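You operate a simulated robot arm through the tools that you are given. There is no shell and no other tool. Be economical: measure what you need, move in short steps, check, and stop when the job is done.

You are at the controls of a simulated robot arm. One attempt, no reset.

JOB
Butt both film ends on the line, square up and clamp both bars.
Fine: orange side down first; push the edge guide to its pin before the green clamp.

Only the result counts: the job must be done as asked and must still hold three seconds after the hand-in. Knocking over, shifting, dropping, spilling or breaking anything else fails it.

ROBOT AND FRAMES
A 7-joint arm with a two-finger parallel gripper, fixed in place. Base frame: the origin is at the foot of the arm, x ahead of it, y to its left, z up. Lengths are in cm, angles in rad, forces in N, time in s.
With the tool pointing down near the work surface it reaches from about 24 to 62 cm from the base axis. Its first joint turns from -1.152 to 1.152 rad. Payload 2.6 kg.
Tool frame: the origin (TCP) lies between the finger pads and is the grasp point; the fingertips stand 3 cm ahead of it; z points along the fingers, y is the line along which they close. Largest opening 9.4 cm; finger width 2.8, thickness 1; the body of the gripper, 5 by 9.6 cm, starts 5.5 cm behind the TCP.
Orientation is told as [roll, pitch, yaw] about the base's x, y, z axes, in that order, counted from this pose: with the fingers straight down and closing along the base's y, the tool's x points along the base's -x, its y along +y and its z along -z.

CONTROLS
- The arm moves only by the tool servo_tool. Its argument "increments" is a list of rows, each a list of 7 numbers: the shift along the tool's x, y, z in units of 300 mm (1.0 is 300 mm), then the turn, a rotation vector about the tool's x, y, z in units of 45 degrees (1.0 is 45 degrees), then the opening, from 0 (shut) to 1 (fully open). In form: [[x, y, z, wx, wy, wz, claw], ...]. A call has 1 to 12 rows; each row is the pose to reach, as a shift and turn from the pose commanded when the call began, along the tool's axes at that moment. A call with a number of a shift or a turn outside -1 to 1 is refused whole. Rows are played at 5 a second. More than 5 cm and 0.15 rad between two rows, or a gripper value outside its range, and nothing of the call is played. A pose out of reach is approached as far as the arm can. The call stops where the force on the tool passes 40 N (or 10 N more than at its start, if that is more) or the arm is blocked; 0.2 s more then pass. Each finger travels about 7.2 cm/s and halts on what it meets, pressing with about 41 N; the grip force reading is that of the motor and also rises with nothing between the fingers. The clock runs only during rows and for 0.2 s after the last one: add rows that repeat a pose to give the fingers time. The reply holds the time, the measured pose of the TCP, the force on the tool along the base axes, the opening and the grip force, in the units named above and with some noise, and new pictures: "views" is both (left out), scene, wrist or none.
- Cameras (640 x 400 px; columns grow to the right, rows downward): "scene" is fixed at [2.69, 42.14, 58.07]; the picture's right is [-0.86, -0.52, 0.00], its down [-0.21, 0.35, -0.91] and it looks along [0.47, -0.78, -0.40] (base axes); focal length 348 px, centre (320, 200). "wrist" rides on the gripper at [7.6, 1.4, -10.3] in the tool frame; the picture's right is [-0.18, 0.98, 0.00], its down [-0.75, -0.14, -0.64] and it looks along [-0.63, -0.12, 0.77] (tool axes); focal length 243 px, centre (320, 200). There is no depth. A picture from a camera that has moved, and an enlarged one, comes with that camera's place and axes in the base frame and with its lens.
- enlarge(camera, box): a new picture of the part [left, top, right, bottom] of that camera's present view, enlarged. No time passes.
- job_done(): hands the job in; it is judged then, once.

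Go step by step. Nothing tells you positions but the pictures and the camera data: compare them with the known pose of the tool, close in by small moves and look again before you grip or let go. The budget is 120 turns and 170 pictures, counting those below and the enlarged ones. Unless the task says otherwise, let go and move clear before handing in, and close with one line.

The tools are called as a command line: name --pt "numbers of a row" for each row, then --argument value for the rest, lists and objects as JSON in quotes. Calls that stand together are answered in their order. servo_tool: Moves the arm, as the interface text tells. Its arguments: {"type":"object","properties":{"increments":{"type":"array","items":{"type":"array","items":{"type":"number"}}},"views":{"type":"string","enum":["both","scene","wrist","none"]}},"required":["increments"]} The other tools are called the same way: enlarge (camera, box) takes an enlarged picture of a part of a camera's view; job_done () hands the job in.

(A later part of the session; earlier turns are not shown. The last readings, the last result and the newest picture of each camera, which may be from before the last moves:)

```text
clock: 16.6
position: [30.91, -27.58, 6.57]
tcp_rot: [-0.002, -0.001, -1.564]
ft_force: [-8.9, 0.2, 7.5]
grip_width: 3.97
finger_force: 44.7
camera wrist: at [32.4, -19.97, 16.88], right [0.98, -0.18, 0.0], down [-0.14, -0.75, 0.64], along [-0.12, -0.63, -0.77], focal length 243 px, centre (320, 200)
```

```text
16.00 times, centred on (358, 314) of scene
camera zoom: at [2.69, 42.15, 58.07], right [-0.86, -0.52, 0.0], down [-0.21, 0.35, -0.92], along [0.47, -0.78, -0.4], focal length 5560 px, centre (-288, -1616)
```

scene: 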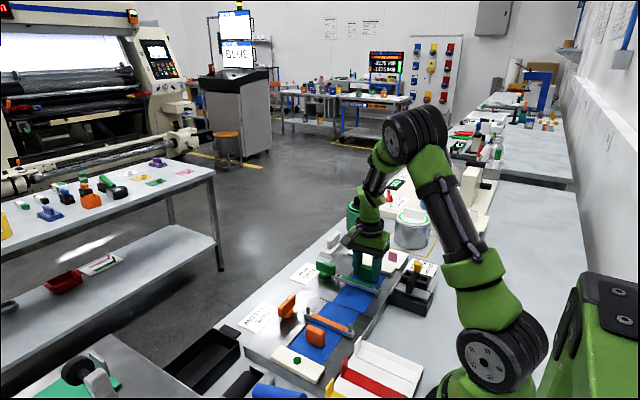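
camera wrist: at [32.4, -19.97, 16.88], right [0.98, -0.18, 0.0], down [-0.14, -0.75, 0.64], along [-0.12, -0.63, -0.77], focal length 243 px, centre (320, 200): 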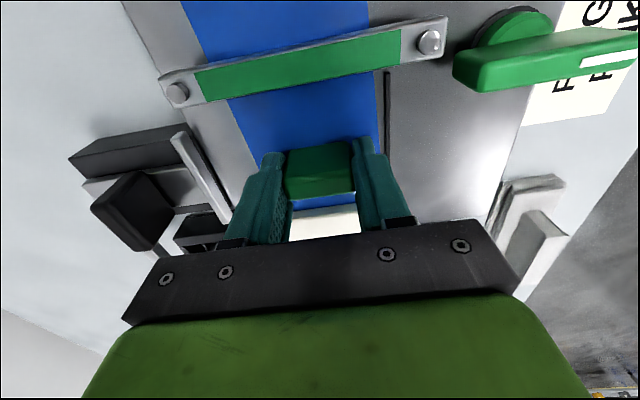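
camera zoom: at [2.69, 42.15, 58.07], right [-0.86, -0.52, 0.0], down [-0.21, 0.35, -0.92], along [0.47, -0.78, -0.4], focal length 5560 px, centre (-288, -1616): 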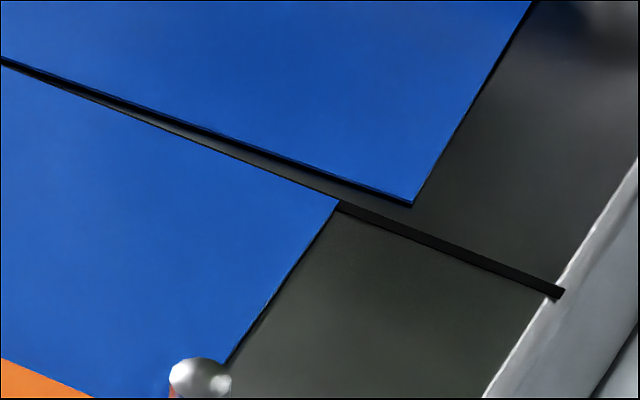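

Green end still has about 0.06 rad skew (gap 0 at far side, ~0.6 cm at near side) and sits ~0.9 cm towards -x. I rotate it another 0.06 rad in place.

servo_tool --pt "0 0 0 0 0 0.04 0.33" --pt "0 0 0 0 0 0.076 0.33" --pt "0 0 0 0 0 0.076 0.33" --views "wrist"

enlarge --camera "scene" --box '[324, 296, 372, 326]'

enlarge --camera "wrist" --box '[180, 0, 420, 200]'

```text
clock: 17.4
position: [31.03, -27.49, 6.58]
tcp_rot: [-0.002, -0.002, -1.617]
ft_force: [-15.5, 0.1, 13.7]
grip_width: 4.02
finger_force: 44.7
camera wrist: at [32.81, -20.01, 16.85], right [0.97, -0.23, 0.0], down [-0.17, -0.74, 0.64], along [-0.15, -0.63, -0.76], focal length 243 px, centre (320, 200)
```

wrist: 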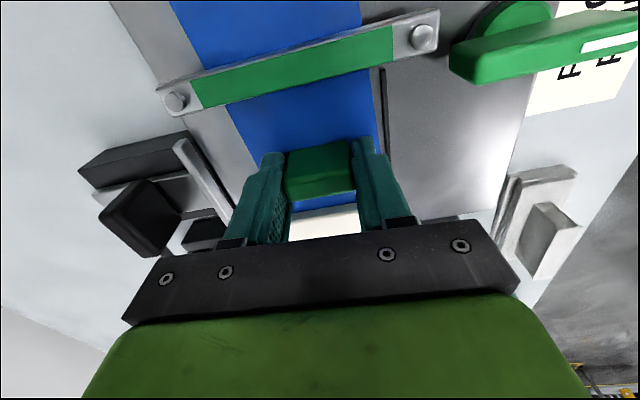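

```text
13.33 times, centred on (348, 311) of scene
camera zoom: at [2.69, 42.15, 58.07], right [-0.86, -0.52, 0.0], down [-0.21, 0.35, -0.92], along [0.47, -0.78, -0.4], focal length 4634 px, centre (-53, -1280)
```

zoom: 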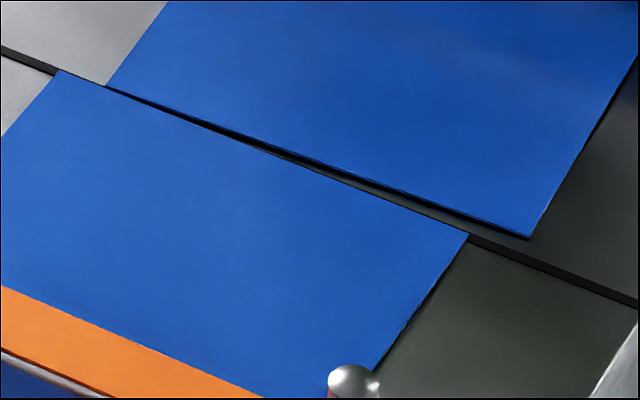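

```text
2.00 times, centred on (300, 100) of wrist
camera zoom: at [32.81, -20.01, 16.85], right [0.97, -0.23, 0.0], down [-0.17, -0.74, 0.64], along [-0.15, -0.63, -0.76], focal length 485 px, centre (360, 400)
```

zoom: 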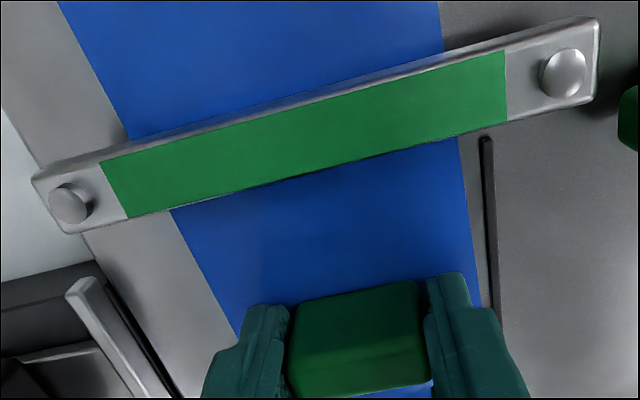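

The film doesn't follow the block's turn rigidly (side force builds up), so squaring is meant for the guide. I undo the last turn, release, and rise.

servo_tool --pt "0 0 0 0 0 -0.04 0.33" --pt "0 0 0 0 0 -0.07 0.33" --pt "0 0 0 0 0 -0.07 0.55" --pt "0 0 0 0 0 -0.07 0.55" --pt "0 0 -0.15 0 0 -0.07 0.55" --pt "0 0 -0.3 0 0 -0.07 0.55" --pt "0 0 -0.45 0 0 -0.07 0.55"

enlarge --camera "scene" --box '[324, 296, 372, 326]'

enlarge --camera "wrist" --box '[140, 0, 460, 200]'

```text
clock: 19.0
position: [31.24, -27.57, 20.1]
tcp_rot: [0.0, 0.0, -1.57]
ft_force: [-0.2, -0.4, 0.4]
grip_width: 5.19
finger_force: 0.0
camera wrist: at [32.61, -19.99, 30.37], right [0.98, -0.18, 0.0], down [-0.14, -0.75, 0.64], along [-0.12, -0.63, -0.77], focal length 243 px, centre (320, 200)
```

scene: 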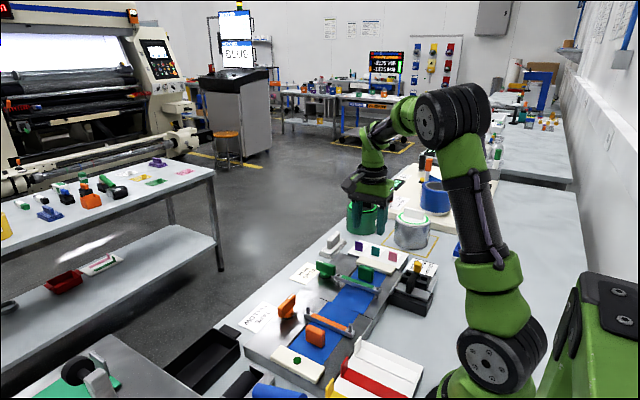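
wrist: 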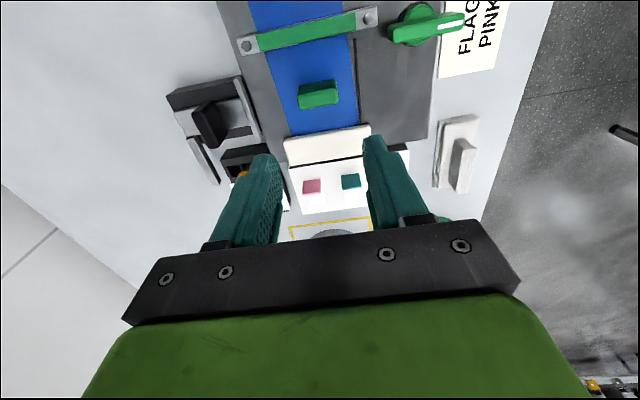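

```text
13.33 times, centred on (348, 311) of scene
camera zoom: at [2.7, 42.14, 58.07], right [-0.86, -0.52, 0.0], down [-0.21, 0.35, -0.91], along [0.47, -0.78, -0.4], focal length 4634 px, centre (-53, -1280)
```

zoom: 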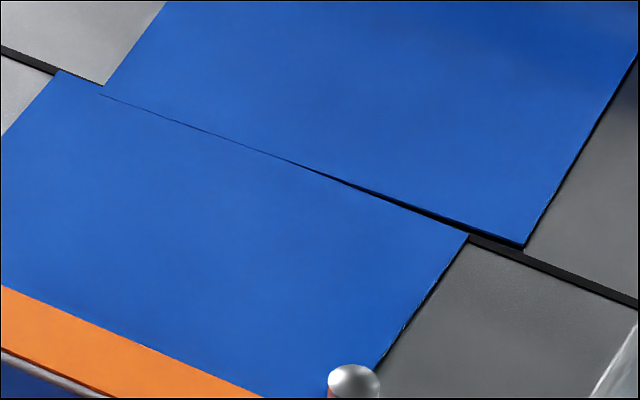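

```text
2.00 times, centred on (300, 100) of wrist
camera zoom: at [32.61, -19.99, 30.37], right [0.98, -0.18, 0.0], down [-0.14, -0.75, 0.64], along [-0.12, -0.63, -0.77], focal length 485 px, centre (360, 400)
```

zoom: 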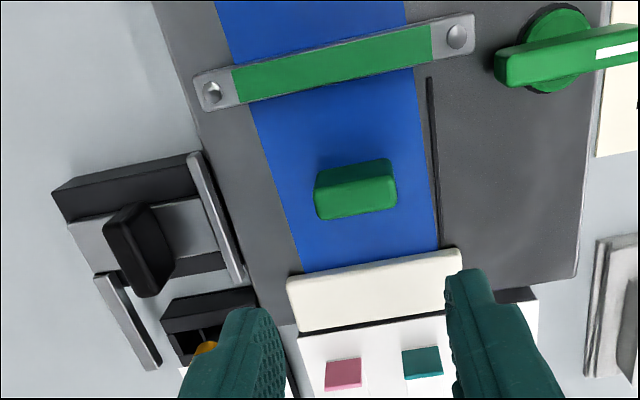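

The film sits nearly on the line with the remaining skew. Now the edge guide: I look closely at its handle, tab and pin.

enlarge --camera "wrist" --box '[160, 70, 270, 190]'

enlarge --camera "scene" --box '[385, 255, 441, 305]'

```text
3.33 times, centred on (215, 130) of wrist
camera zoom: at [32.61, -19.99, 30.37], right [0.98, -0.18, 0.0], down [-0.14, -0.75, 0.64], along [-0.12, -0.63, -0.77], focal length 809 px, centre (670, 433)
```

zoom: 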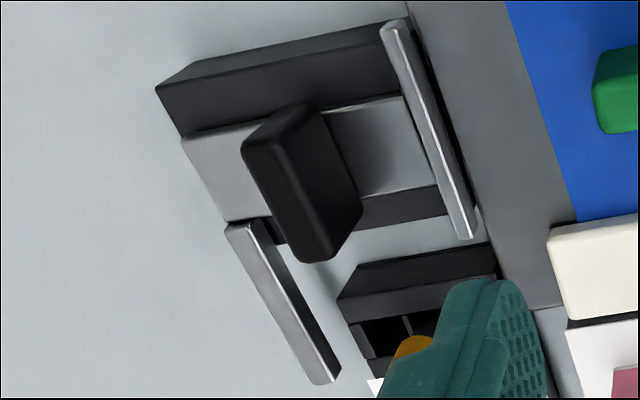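

```text
8.00 times, centred on (413, 280) of scene
camera zoom: at [2.7, 42.14, 58.07], right [-0.86, -0.52, 0.0], down [-0.21, 0.35, -0.91], along [0.47, -0.78, -0.4], focal length 2780 px, centre (-424, -440)
```

zoom: 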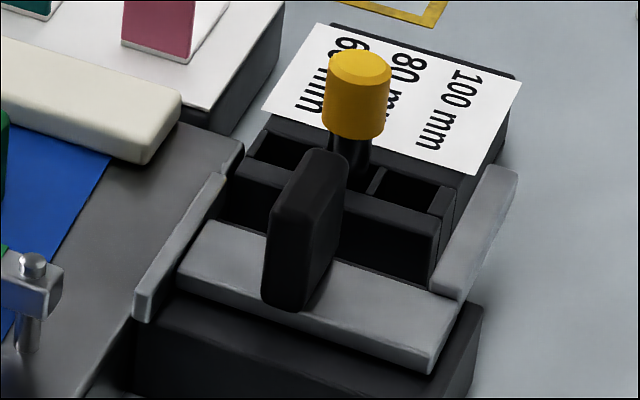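

Guide handle is a slab long in y, thin in x, around (19.5, -28), top z≈7.8; it must travel about 3.4 cm in +x. I hover above it.

servo_tool --pt "-0.0143 -0.13 0 0 0 0 0.5" --pt "-0.0143 -0.26 0 0 0 0 0.5" --pt "-0.0143 -0.39 0.05 0 0 0 0.5" --pt "-0.0143 -0.39 0.17 0 0 0 0.5" --pt "-0.0143 -0.39 0.17 0 0 0 0.5"

enlarge --camera "wrist" --box '[220, 40, 440, 200]'

```text
clock: 20.2
position: [19.29, -28.06, 14.86]
tcp_rot: [0.0, 0.001, -1.571]
ft_force: [0.2, -0.2, -0.1]
grip_width: 4.74
finger_force: 0.1
camera wrist: at [20.82, -20.38, 25.21], right [0.98, -0.18, 0.0], down [-0.14, -0.75, 0.64], along [-0.12, -0.63, -0.77], focal length 243 px, centre (320, 200)
```

scene: 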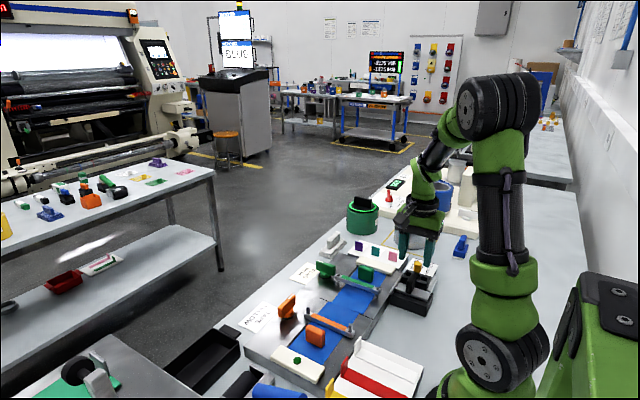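
wrist: 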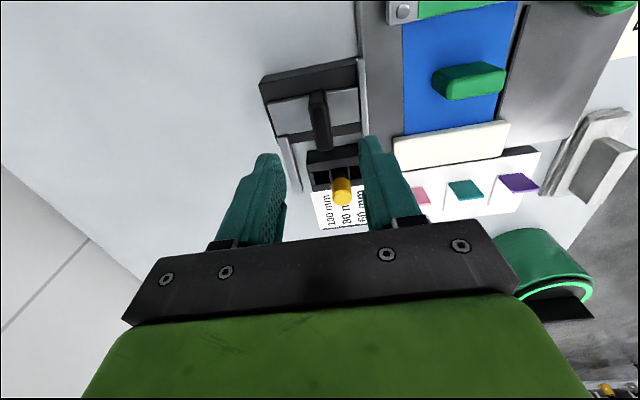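

```text
2.50 times, centred on (330, 120) of wrist
camera zoom: at [20.82, -20.38, 25.21], right [0.98, -0.18, 0.0], down [-0.14, -0.75, 0.64], along [-0.12, -0.63, -0.77], focal length 606 px, centre (295, 400)
```

zoom: 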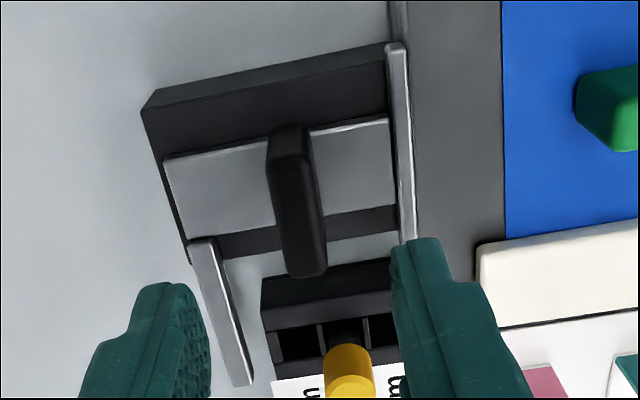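

Handle centred near (19.45, -27.8). I descend around it.

servo_tool --pt "0.007 0.006 0.07 0 0 0 0.38" --pt "0.007 0.006 0.15 0 0 0 0.38" --pt "0.007 0.006 0.217 0 0 0 0.38" --pt "0.007 0.006 0.217 0 0 0 0.38"

enlarge --camera "scene" --box '[385, 250, 441, 305]'

```text
clock: 21.2
position: [19.7, -27.64, 8.46]
tcp_rot: [-0.002, -0.001, -1.571]
ft_force: [0.5, -0.3, 0.4]
grip_width: 3.57
finger_force: 0.1
camera wrist: at [21.01, -20.11, 18.74], right [0.98, -0.18, 0.0], down [-0.14, -0.75, 0.64], along [-0.12, -0.63, -0.77], focal length 243 px, centre (320, 200)
```

scene: 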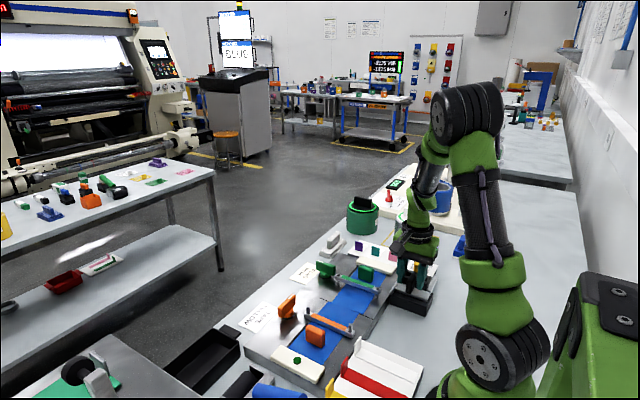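
wrist: 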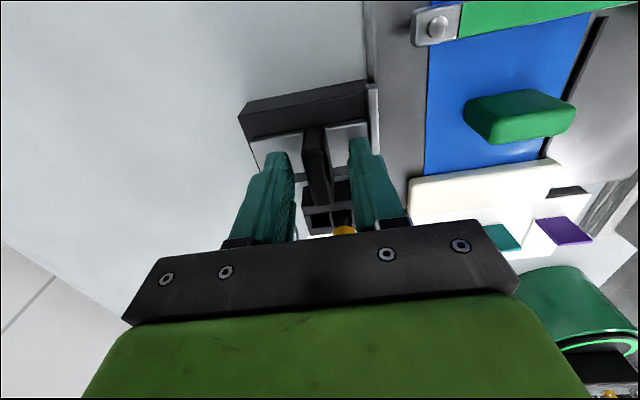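

```text
7.27 times, centred on (413, 278) of scene
camera zoom: at [2.69, 42.14, 58.07], right [-0.86, -0.52, 0.0], down [-0.21, 0.35, -0.91], along [0.47, -0.78, -0.4], focal length 2528 px, centre (-356, -364)
```

zoom: 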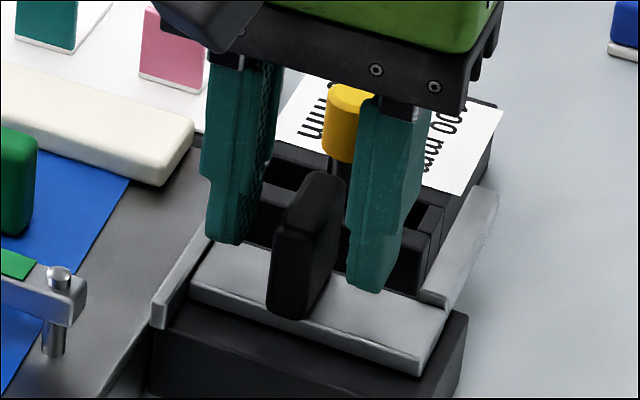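

Good alignment; I close on the handle.

servo_tool --pt "0 0 0 0 0 0 0.2" --pt "0 0 0 0 0 0 0.07" --pt "0 0 0 0 0 0 0.07" --views "none"

```text
clock: 22.0
position: [19.52, -27.73, 8.42]
tcp_rot: [0.001, 0.002, -1.569]
ft_force: [0.3, -0.9, -3.6]
grip_width: 1.33
finger_force: 45.0
```

Gripped at 1.33 cm. Push +x by 2 cm first.

servo_tool --pt "0 0.012 0 0 0 0 0.07" --pt "0 0.025 0 0 0 0 0.07" --pt "0 0.038 0 0 0 0 0.07" --pt "0 0.052 0 0 0 0 0.07" --pt "0 0.066 0 0 0 0 0.07" --pt "0 0.066 0 0 0 0 0.07"

enlarge --camera "scene" --box '[365, 250, 441, 305]'

```text
clock: 23.4
position: [21.69, -27.7, 8.43]
tcp_rot: [-0.001, 0.0, -1.569]
ft_force: [0.3, -2.8, -6.9]
grip_width: 1.35
finger_force: 44.7
camera wrist: at [23.01, -20.11, 18.76], right [0.98, -0.18, 0.0], down [-0.14, -0.75, 0.64], along [-0.12, -0.63, -0.77], focal length 243 px, centre (320, 200)
```

scene: 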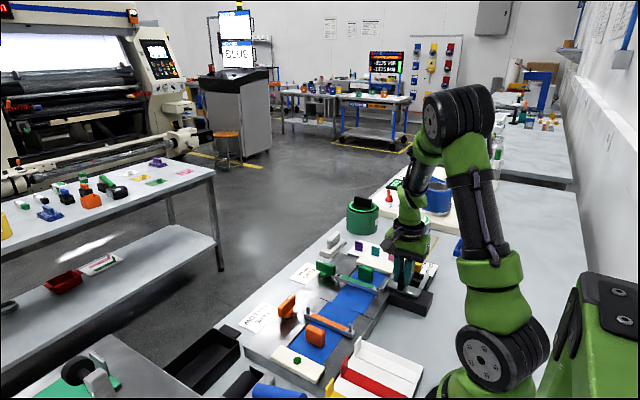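
wrist: 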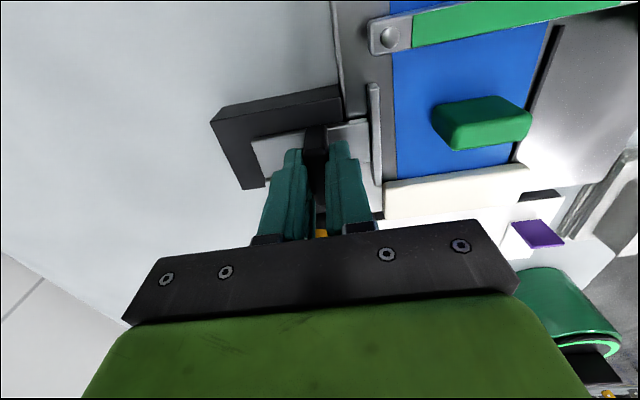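

```text
7.27 times, centred on (403, 278) of scene
camera zoom: at [2.7, 42.14, 58.08], right [-0.86, -0.52, 0.0], down [-0.21, 0.35, -0.91], along [0.47, -0.78, -0.4], focal length 2528 px, centre (-284, -364)
```

zoom: 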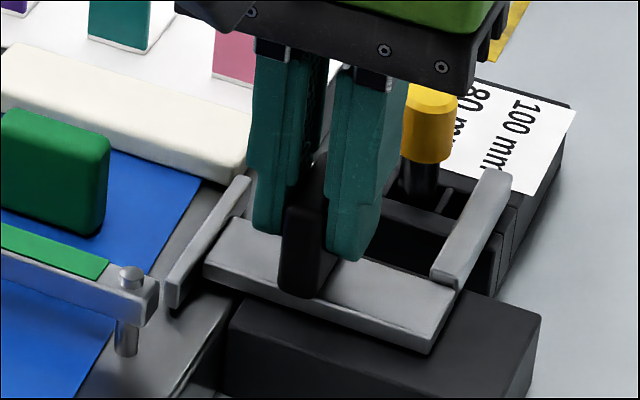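

The carriage slides freely. Continue 1 cm, then small steps until the tab meets the pin.

servo_tool --pt "0 0.012 0 0 0 0 0.07" --pt "0 0.024 0 0 0 0 0.07" --pt "0 0.034 0 0 0 0 0.07" --pt "0 0.034 0 0 0 0 0.07"

enlarge --camera "scene" --box '[365, 250, 441, 305]'

enlarge --camera "scene" --box '[324, 296, 372, 326]'

```text
clock: 24.4
position: [22.51, -27.83, 8.56]
tcp_rot: [-0.002, 0.0, -1.571]
ft_force: [0.0, -6.9, -16.7]
grip_width: 1.33
finger_force: 45.5
camera wrist: at [24.0, -20.1, 18.76], right [0.98, -0.18, 0.0], down [-0.14, -0.75, 0.64], along [-0.12, -0.63, -0.77], focal length 243 px, centre (320, 200)
```

scene: 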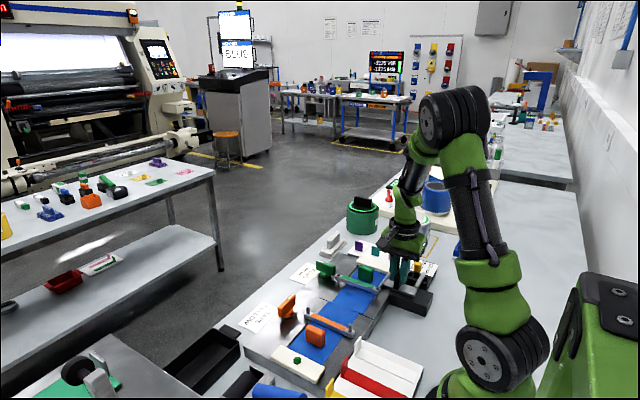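
wrist: 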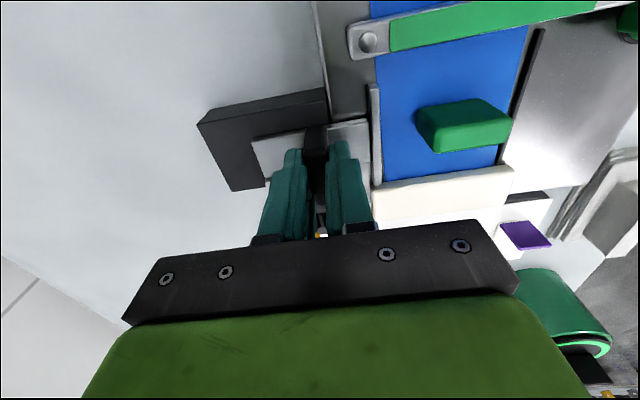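

```text
7.27 times, centred on (403, 278) of scene
camera zoom: at [2.7, 42.13, 58.08], right [-0.86, -0.52, 0.0], down [-0.21, 0.35, -0.91], along [0.47, -0.78, -0.4], focal length 2528 px, centre (-284, -364)
```

zoom: 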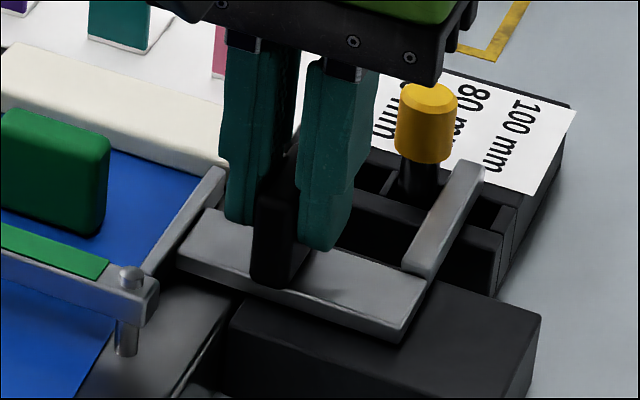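

```text
13.33 times, centred on (348, 311) of scene
camera zoom: at [2.7, 42.13, 58.08], right [-0.86, -0.52, 0.0], down [-0.21, 0.35, -0.91], along [0.47, -0.78, -0.4], focal length 4634 px, centre (-53, -1280)
```

zoom: 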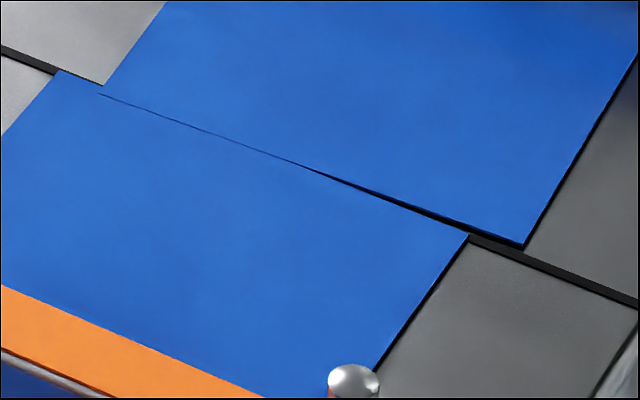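

Plate is about to meet the film; the tab has some way to the pin. Continue slowly.

servo_tool --pt "0 0.004 0.002 0 0 0 0.07" --pt "0 0.008 0.003 0 0 0 0.07" --pt "0 0.012 0.003 0 0 0 0.07" --pt "0 0.016 0.003 0 0 0 0.07" --pt "0 0.02 0.003 0 0 0 0.07" --pt "0 0.02 0.003 0 0 0 0.07"

enlarge --camera "scene" --box '[365, 250, 441, 305]'

enlarge --camera "scene" --box '[324, 296, 372, 326]'

```text
clock: 25.8
position: [23.18, -27.72, 8.52]
tcp_rot: [0.002, -0.001, -1.571]
ft_force: [-6.7, 9.3, 23.7]
grip_width: 1.32
finger_force: 45.2
camera wrist: at [24.61, -20.11, 18.76], right [0.98, -0.18, 0.0], down [-0.14, -0.75, 0.64], along [-0.12, -0.63, -0.77], focal length 243 px, centre (320, 200)
```

scene: 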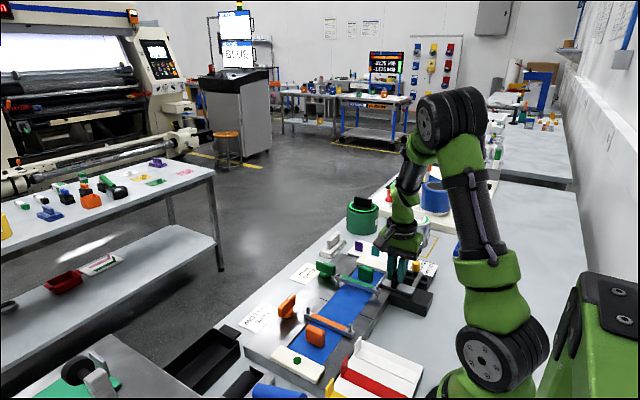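
wrist: 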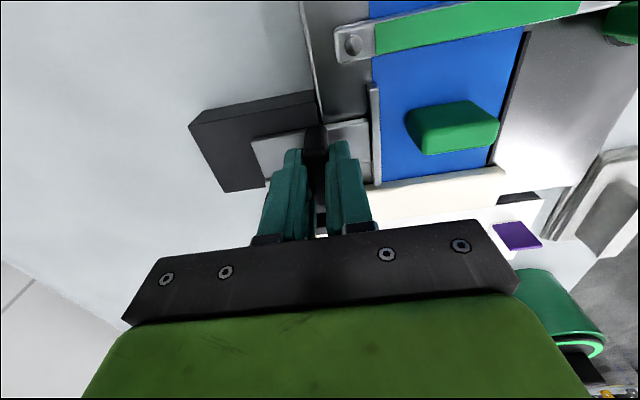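

```text
7.27 times, centred on (403, 278) of scene
camera zoom: at [2.69, 42.15, 58.07], right [-0.86, -0.52, 0.0], down [-0.21, 0.35, -0.92], along [0.47, -0.78, -0.4], focal length 2528 px, centre (-284, -364)
```

zoom: 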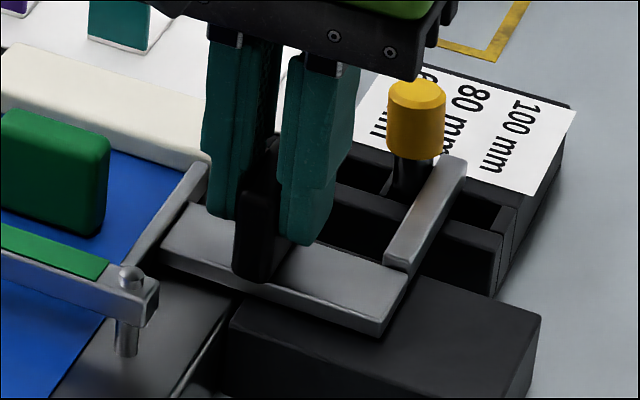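

```text
13.33 times, centred on (348, 311) of scene
camera zoom: at [2.69, 42.15, 58.07], right [-0.86, -0.52, 0.0], down [-0.21, 0.35, -0.92], along [0.47, -0.78, -0.4], focal length 4634 px, centre (-53, -1280)
```

zoom: 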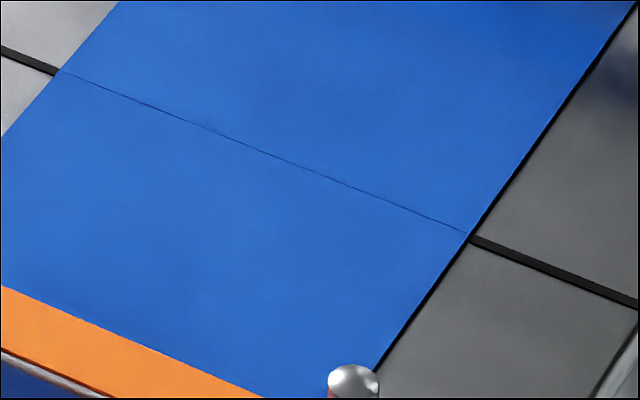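

The film snapped square and flush on the line. I check the tab against the pin closely.

enlarge --camera "scene" --box '[404, 256, 436, 286]'

enlarge --camera "wrist" --box '[300, 60, 520, 200]'

```text
13.33 times, centred on (420, 271) of scene
camera zoom: at [2.69, 42.15, 58.07], right [-0.86, -0.52, 0.0], down [-0.21, 0.35, -0.92], along [0.47, -0.78, -0.4], focal length 4634 px, centre (-1013, -747)
```

zoom: 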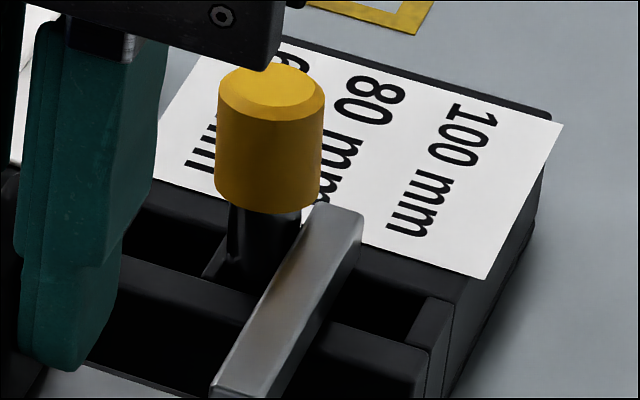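

```text
2.86 times, centred on (410, 130) of wrist
camera zoom: at [24.61, -20.11, 18.76], right [0.98, -0.18, 0.0], down [-0.14, -0.75, 0.64], along [-0.12, -0.63, -0.77], focal length 693 px, centre (63, 400)
```

zoom: 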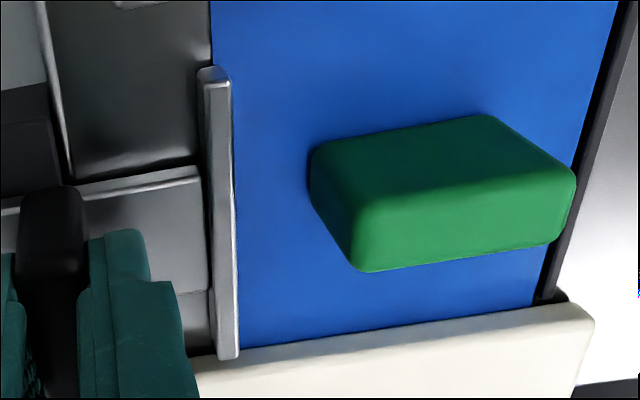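

The tab touches the pin, which rests against its slot wall, and the plate touches the film. One firm small push to confirm.

servo_tool --pt "0 0.002 -0.004 0 0 0 0.07" --pt "0 0.004 -0.004 0 0 0 0.07" --pt "0 0.006 -0.004 0 0 0 0.07" --pt "0 0.006 -0.004 0 0 0 0.07" --views "none"

enlarge --camera "scene" --box '[404, 256, 436, 286]'

enlarge --camera "scene" --box '[324, 296, 372, 326]'

```text
clock: 26.8
position: [23.24, -27.72, 8.28]
tcp_rot: [-0.004, 0.002, -1.57]
ft_force: [-11.4, 3.4, -3.1]
grip_width: 1.32
finger_force: 45.3
```

```text
13.33 times, centred on (420, 271) of scene
camera zoom: at [2.7, 42.14, 58.07], right [-0.86, -0.52, 0.0], down [-0.21, 0.35, -0.91], along [0.47, -0.78, -0.4], focal length 4634 px, centre (-1013, -747)
```

zoom: 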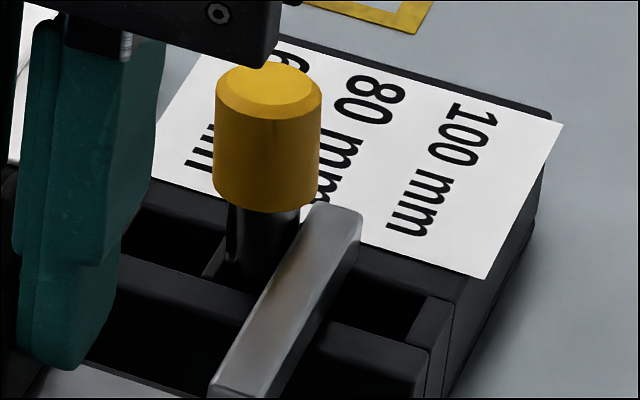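

```text
13.33 times, centred on (348, 311) of scene
camera zoom: at [2.7, 42.14, 58.07], right [-0.86, -0.52, 0.0], down [-0.21, 0.35, -0.91], along [0.47, -0.78, -0.4], focal length 4634 px, centre (-53, -1280)
```

zoom: 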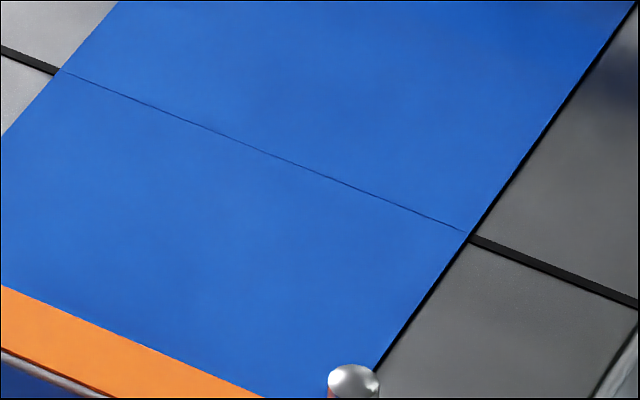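

Guide is firmly at its pin and the joint is flush. I release the handle and rise.

servo_tool --pt "0 -0.003 0 0 0 0 0.07" --pt "0 -0.003 0 0 0 0 0.35" --pt "0 -0.003 0 0 0 0 0.35" --pt "0 -0.003 0 0 0 0 0.35" --pt "0 -0.003 -0.12 0 0 0 0.35" --pt "0 -0.003 -0.26 0 0 0 0.35" --pt "0 -0.003 -0.4 0 0 0 0.35"

enlarge --camera "scene" --box '[324, 250, 444, 326]'

enlarge --camera "scene" --box '[324, 296, 372, 326]'

```text
clock: 28.4
position: [23.15, -27.79, 20.63]
tcp_rot: [0.003, 0.0, -1.569]
ft_force: [0.1, 0.7, 0.2]
grip_width: 3.28
finger_force: 0.0
camera wrist: at [24.65, -20.15, 30.91], right [0.98, -0.18, 0.0], down [-0.14, -0.75, 0.64], along [-0.12, -0.63, -0.77], focal length 243 px, centre (320, 200)
```

scene: 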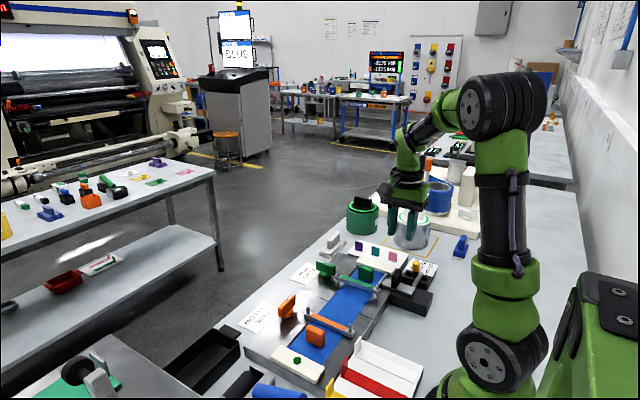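
wrist: 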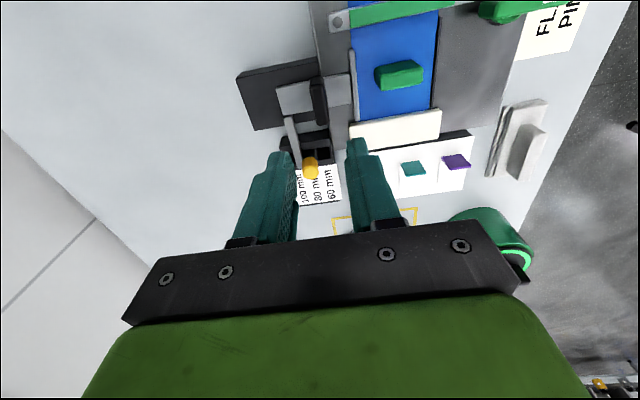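

```text
5.26 times, centred on (384, 288) of scene
camera zoom: at [2.7, 42.14, 58.07], right [-0.86, -0.52, 0.0], down [-0.21, 0.35, -0.91], along [0.47, -0.78, -0.4], focal length 1829 px, centre (-17, -263)
```

zoom: 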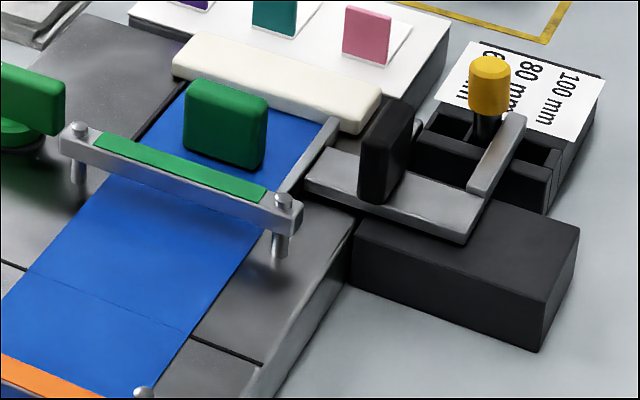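

```text
13.33 times, centred on (348, 311) of scene
camera zoom: at [2.7, 42.14, 58.07], right [-0.86, -0.52, 0.0], down [-0.21, 0.35, -0.91], along [0.47, -0.78, -0.4], focal length 4634 px, centre (-53, -1280)
```

zoom: 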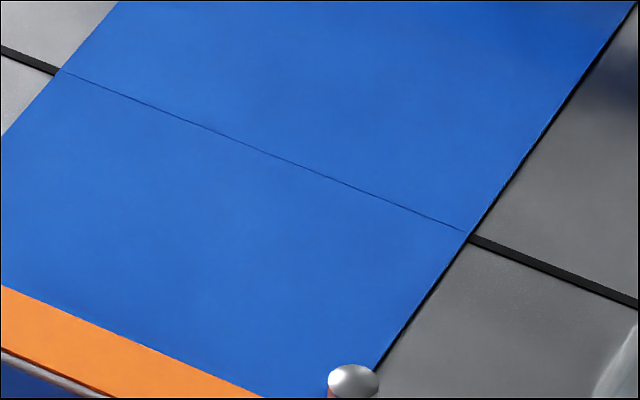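

All holds. Now toward the green knob: I carry the tool over and turn it back toward yaw 0 in two calls.

servo_tool --pt "0.02 0.07 0 0 0 -0.17 0.5" --pt "0.04 0.14 0 0 0 -0.34 0.5" --pt "0.06 0.21 0 0 0 -0.51 0.5" --pt "0.08 0.28 0 0 0 -0.68 0.5" --pt "0.1 0.35 0 0 0 -0.85 0.5" --pt "0.13 0.43 0 0 0 -1.0 0.5" --views "none"

servo_tool --pt "0 0 0 0 0 -0.17 0.5" --pt "0 0 0 0 0 -0.34 0.5" --pt "0 0 0 0 0 -0.51 0.5" --pt "0 0 0 0 0 -0.68 0.5" --pt "0 0 0 0 0 -0.85 0.5" --pt "0 0 0 0 0 -1.0 0.5" --pt "0 0 0 0 0 -1.0 0.5"

enlarge --camera "wrist" --box '[180, 0, 440, 160]'

```text
clock: 29.8
position: [36.1, -23.78, 20.58]
tcp_rot: [0.0, 0.001, -0.783]
ft_force: [0.4, -0.2, 0.3]
grip_width: 4.68
finger_force: 0.0
```

```text
clock: 31.4
position: [36.25, -23.78, 20.55]
tcp_rot: [0.0, 0.0, 0.003]
ft_force: [-0.1, 0.7, 0.0]
grip_width: 4.69
finger_force: 0.1
camera wrist: at [28.53, -22.39, 30.83], right [0.18, 0.98, 0.0], down [0.75, -0.14, 0.64], along [0.63, -0.12, -0.77], focal length 243 px, centre (320, 200)
```

scene: 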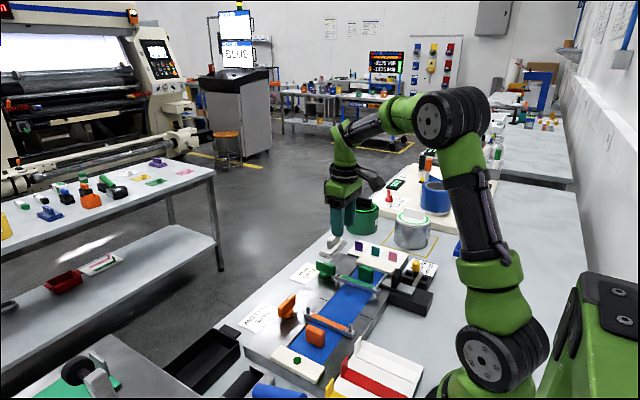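
wrist: 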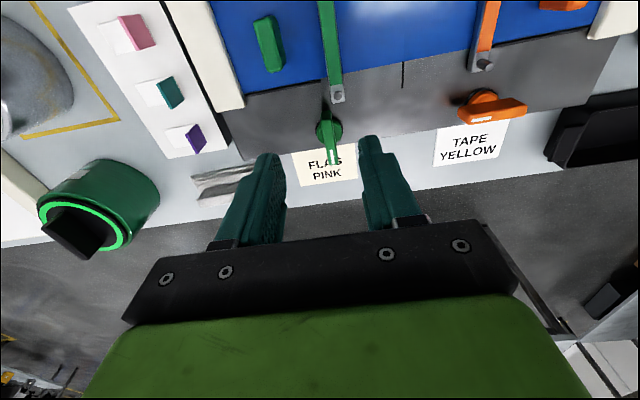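

```text
2.46 times, centred on (310, 80) of wrist
camera zoom: at [28.53, -22.39, 30.83], right [0.18, 0.98, 0.0], down [0.75, -0.14, 0.64], along [0.63, -0.12, -0.77], focal length 597 px, centre (345, 495)
```

zoom: 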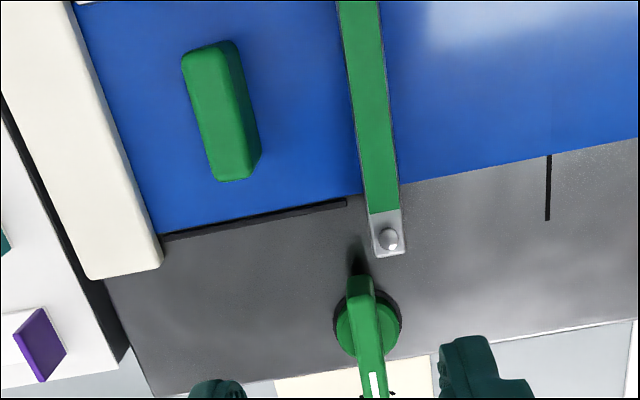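

The joint looks seamless. Green knob lies at about (40.6, -23.5), same layout as the orange one. I descend over it.

servo_tool --pt "-0.145 0.0077 0.0 0 0 0 0.5" --pt "-0.145 0.0077 0.12 0 0 0 0.5" --pt "-0.145 0.0077 0.25 0 0 0 0.5" --pt "-0.145 0.0077 0.25 0 0 0 0.5"

enlarge --camera "wrist" --box '[240, 30, 400, 190]'

```text
clock: 32.4
position: [40.59, -23.61, 13.02]
tcp_rot: [-0.002, -0.001, 0.001]
ft_force: [-1.0, 0.3, -1.2]
grip_width: 4.69
finger_force: 0.0
camera wrist: at [32.92, -22.16, 23.22], right [0.18, 0.98, 0.0], down [0.75, -0.14, 0.64], along [0.63, -0.12, -0.77], focal length 243 px, centre (320, 200)
```

scene: 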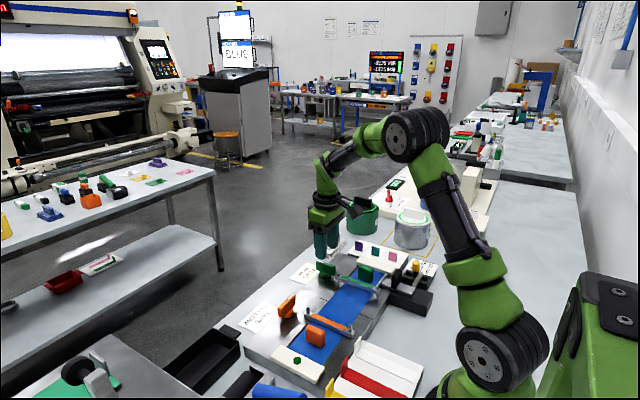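
wrist: 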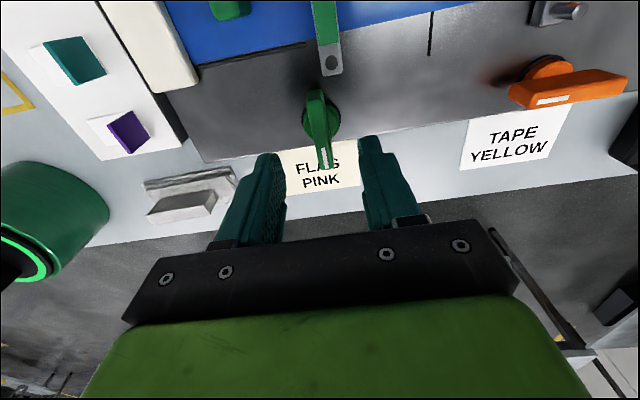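

```text
2.50 times, centred on (320, 110) of wrist
camera zoom: at [32.92, -22.16, 23.22], right [0.18, 0.98, 0.0], down [0.75, -0.14, 0.64], along [0.63, -0.12, -0.77], focal length 606 px, centre (320, 425)
```

zoom: 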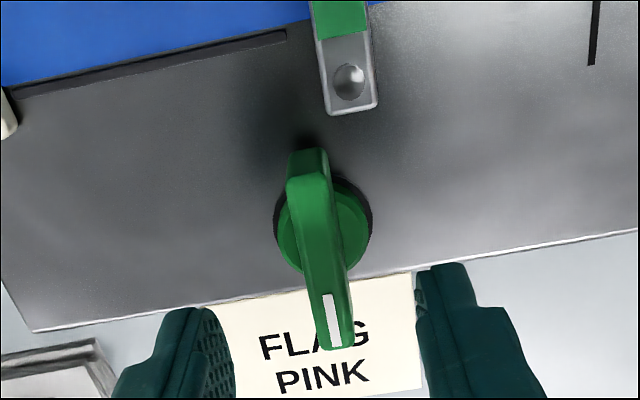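

Well aligned. Descend and grip.

servo_tool --pt "0 0.004 0.09 0 0 0 0.45" --pt "0 0.004 0.173 0 0 0 0.45" --pt "0 0.004 0.173 0 0 0 0.45" --pt "0 0.004 0.173 0 0 0 0.25" --pt "0 0.004 0.173 0 0 0 0.05" --pt "0 0.004 0.173 0 0 0 0.05" --pt "0 0.004 0.173 0 0 0 0.05"

```text
clock: 34.0
position: [40.41, -23.56, 7.79]
tcp_rot: [-0.001, 0.0, -0.001]
ft_force: [2.9, -9.8, -8.5]
grip_width: 1.18
finger_force: 45.3
camera wrist: at [32.82, -22.08, 18.1], right [0.18, 0.98, 0.0], down [0.75, -0.14, 0.64], along [0.63, -0.12, -0.77], focal length 243 px, centre (320, 200)
```

scene: 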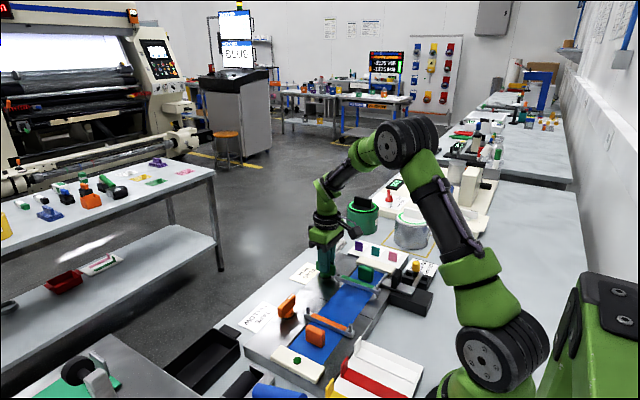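
wrist: 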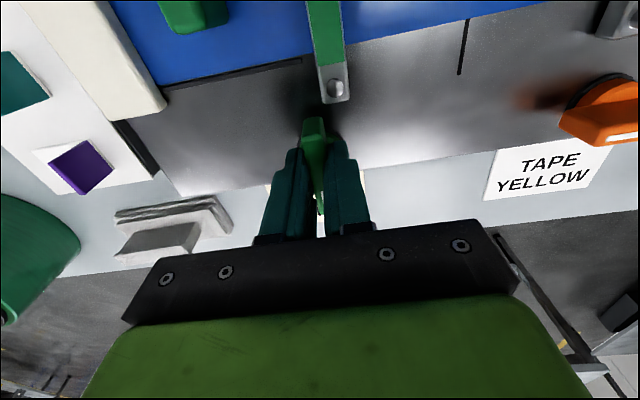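

Gripped. I turn the same way in small steps, recentring as before.

servo_tool --pt "0 -0.002 0 0 0 0.12 0.05" --pt "0 -0.002 0 0 0 0.24 0.05" --pt "0 -0.002 0 0 0 0.36 0.05" --pt "0 -0.002 0 0 0 0.48 0.05" --pt "0 -0.002 0 0 0 0.48 0.05" --views "none"

enlarge --camera "scene" --box '[300, 250, 396, 310]'

```text
clock: 35.2
position: [40.41, -23.48, 7.89]
tcp_rot: [0.0, 0.002, -0.377]
ft_force: [-12.4, 4.6, 10.4]
grip_width: 1.16
finger_force: 45.1
```

```text
6.67 times, centred on (348, 280) of scene
camera zoom: at [2.69, 42.15, 58.07], right [-0.86, -0.52, 0.0], down [-0.21, 0.35, -0.92], along [0.47, -0.78, -0.4], focal length 2317 px, centre (133, -333)
```

zoom: 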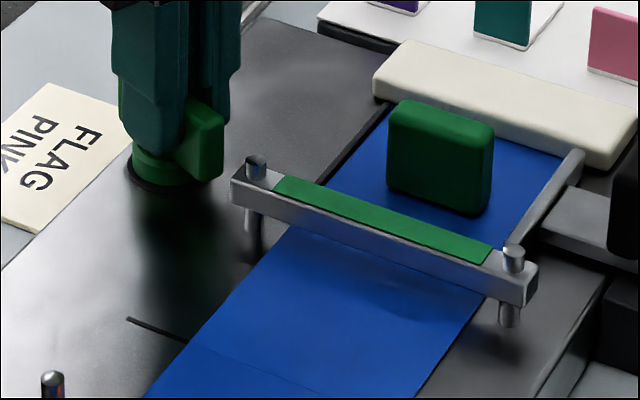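

Bar is lowering. Continue.

servo_tool --pt "0.002 0.003 0 0 0 0.12 0.05" --pt "0.002 0.003 0 0 0 0.24 0.05" --pt "0.002 0.004 0 0 0 0.36 0.05" --pt "0.002 0.005 0 0 0 0.48 0.05" --pt "0.002 0.005 0 0 0 0.48 0.05" --views "none"

```text
clock: 36.4
position: [40.5, -23.37, 7.86]
tcp_rot: [0.002, -0.001, -0.754]
ft_force: [-5.5, 7.9, 8.3]
grip_width: 1.18
finger_force: 45.1
```

servo_tool --pt "0.002 0.003 0 0 0 0.12 0.05" --pt "0.002 0.004 0 0 0 0.24 0.05" --pt "0.002 0.005 0 0 0 0.36 0.05" --pt "0.002 0.006 0 0 0 0.48 0.05" --pt "0.002 0.006 0 0 0 0.48 0.05" --views "none"

enlarge --camera "scene" --box '[300, 250, 396, 310]'

```text
clock: 37.6
position: [40.63, -23.24, 7.79]
tcp_rot: [-0.001, -0.003, -1.129]
ft_force: [10.0, -2.0, -8.2]
grip_width: 1.15
finger_force: 45.0
```

```text
6.67 times, centred on (348, 280) of scene
camera zoom: at [2.7, 42.14, 58.08], right [-0.86, -0.52, 0.0], down [-0.21, 0.35, -0.91], along [0.47, -0.78, -0.4], focal length 2317 px, centre (133, -333)
```

zoom: 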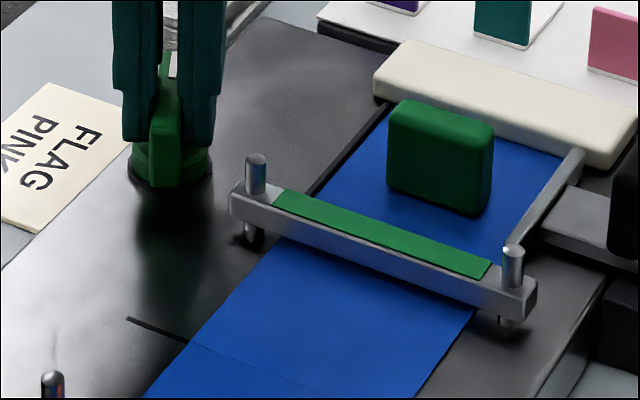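

Going well; finish the last third to the stop.

servo_tool --pt "0 0.002 0 0 0 0.12 0.05" --pt "0 0.004 0 0 0 0.24 0.05" --pt "0 0.006 0 0 0 0.36 0.05" --pt "0 0.007 0 0 0 0.48 0.05" --pt "0 0.007 0 0 0 0.57 0.05" --pt "0 0.007 0 0 0 0.63 0.05" --pt "0 0.007 0 0 0 0.63 0.05" --views "scene"

enlarge --camera "scene" --box '[300, 250, 396, 310]'

```text
clock: 39.2
position: [40.78, -23.08, 7.9]
tcp_rot: [0.002, -0.003, -1.622]
ft_force: [13.4, -11.4, -17.9]
grip_width: 1.26
finger_force: 45.4
```

scene: 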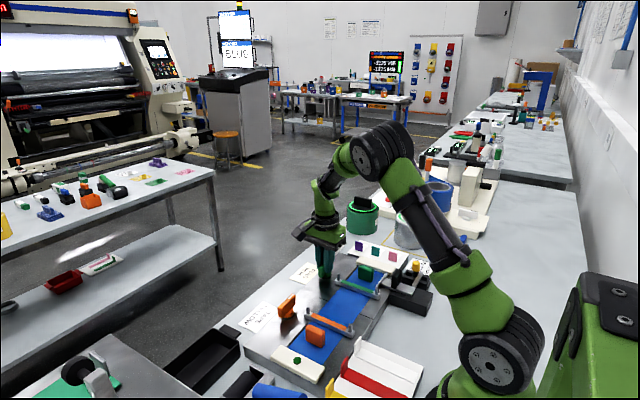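

```text
6.67 times, centred on (348, 280) of scene
camera zoom: at [2.7, 42.14, 58.08], right [-0.86, -0.52, 0.0], down [-0.21, 0.35, -0.91], along [0.47, -0.78, -0.4], focal length 2317 px, centre (133, -333)
```

zoom: 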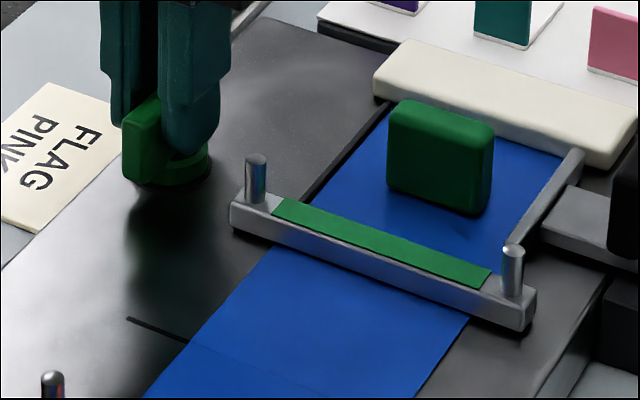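

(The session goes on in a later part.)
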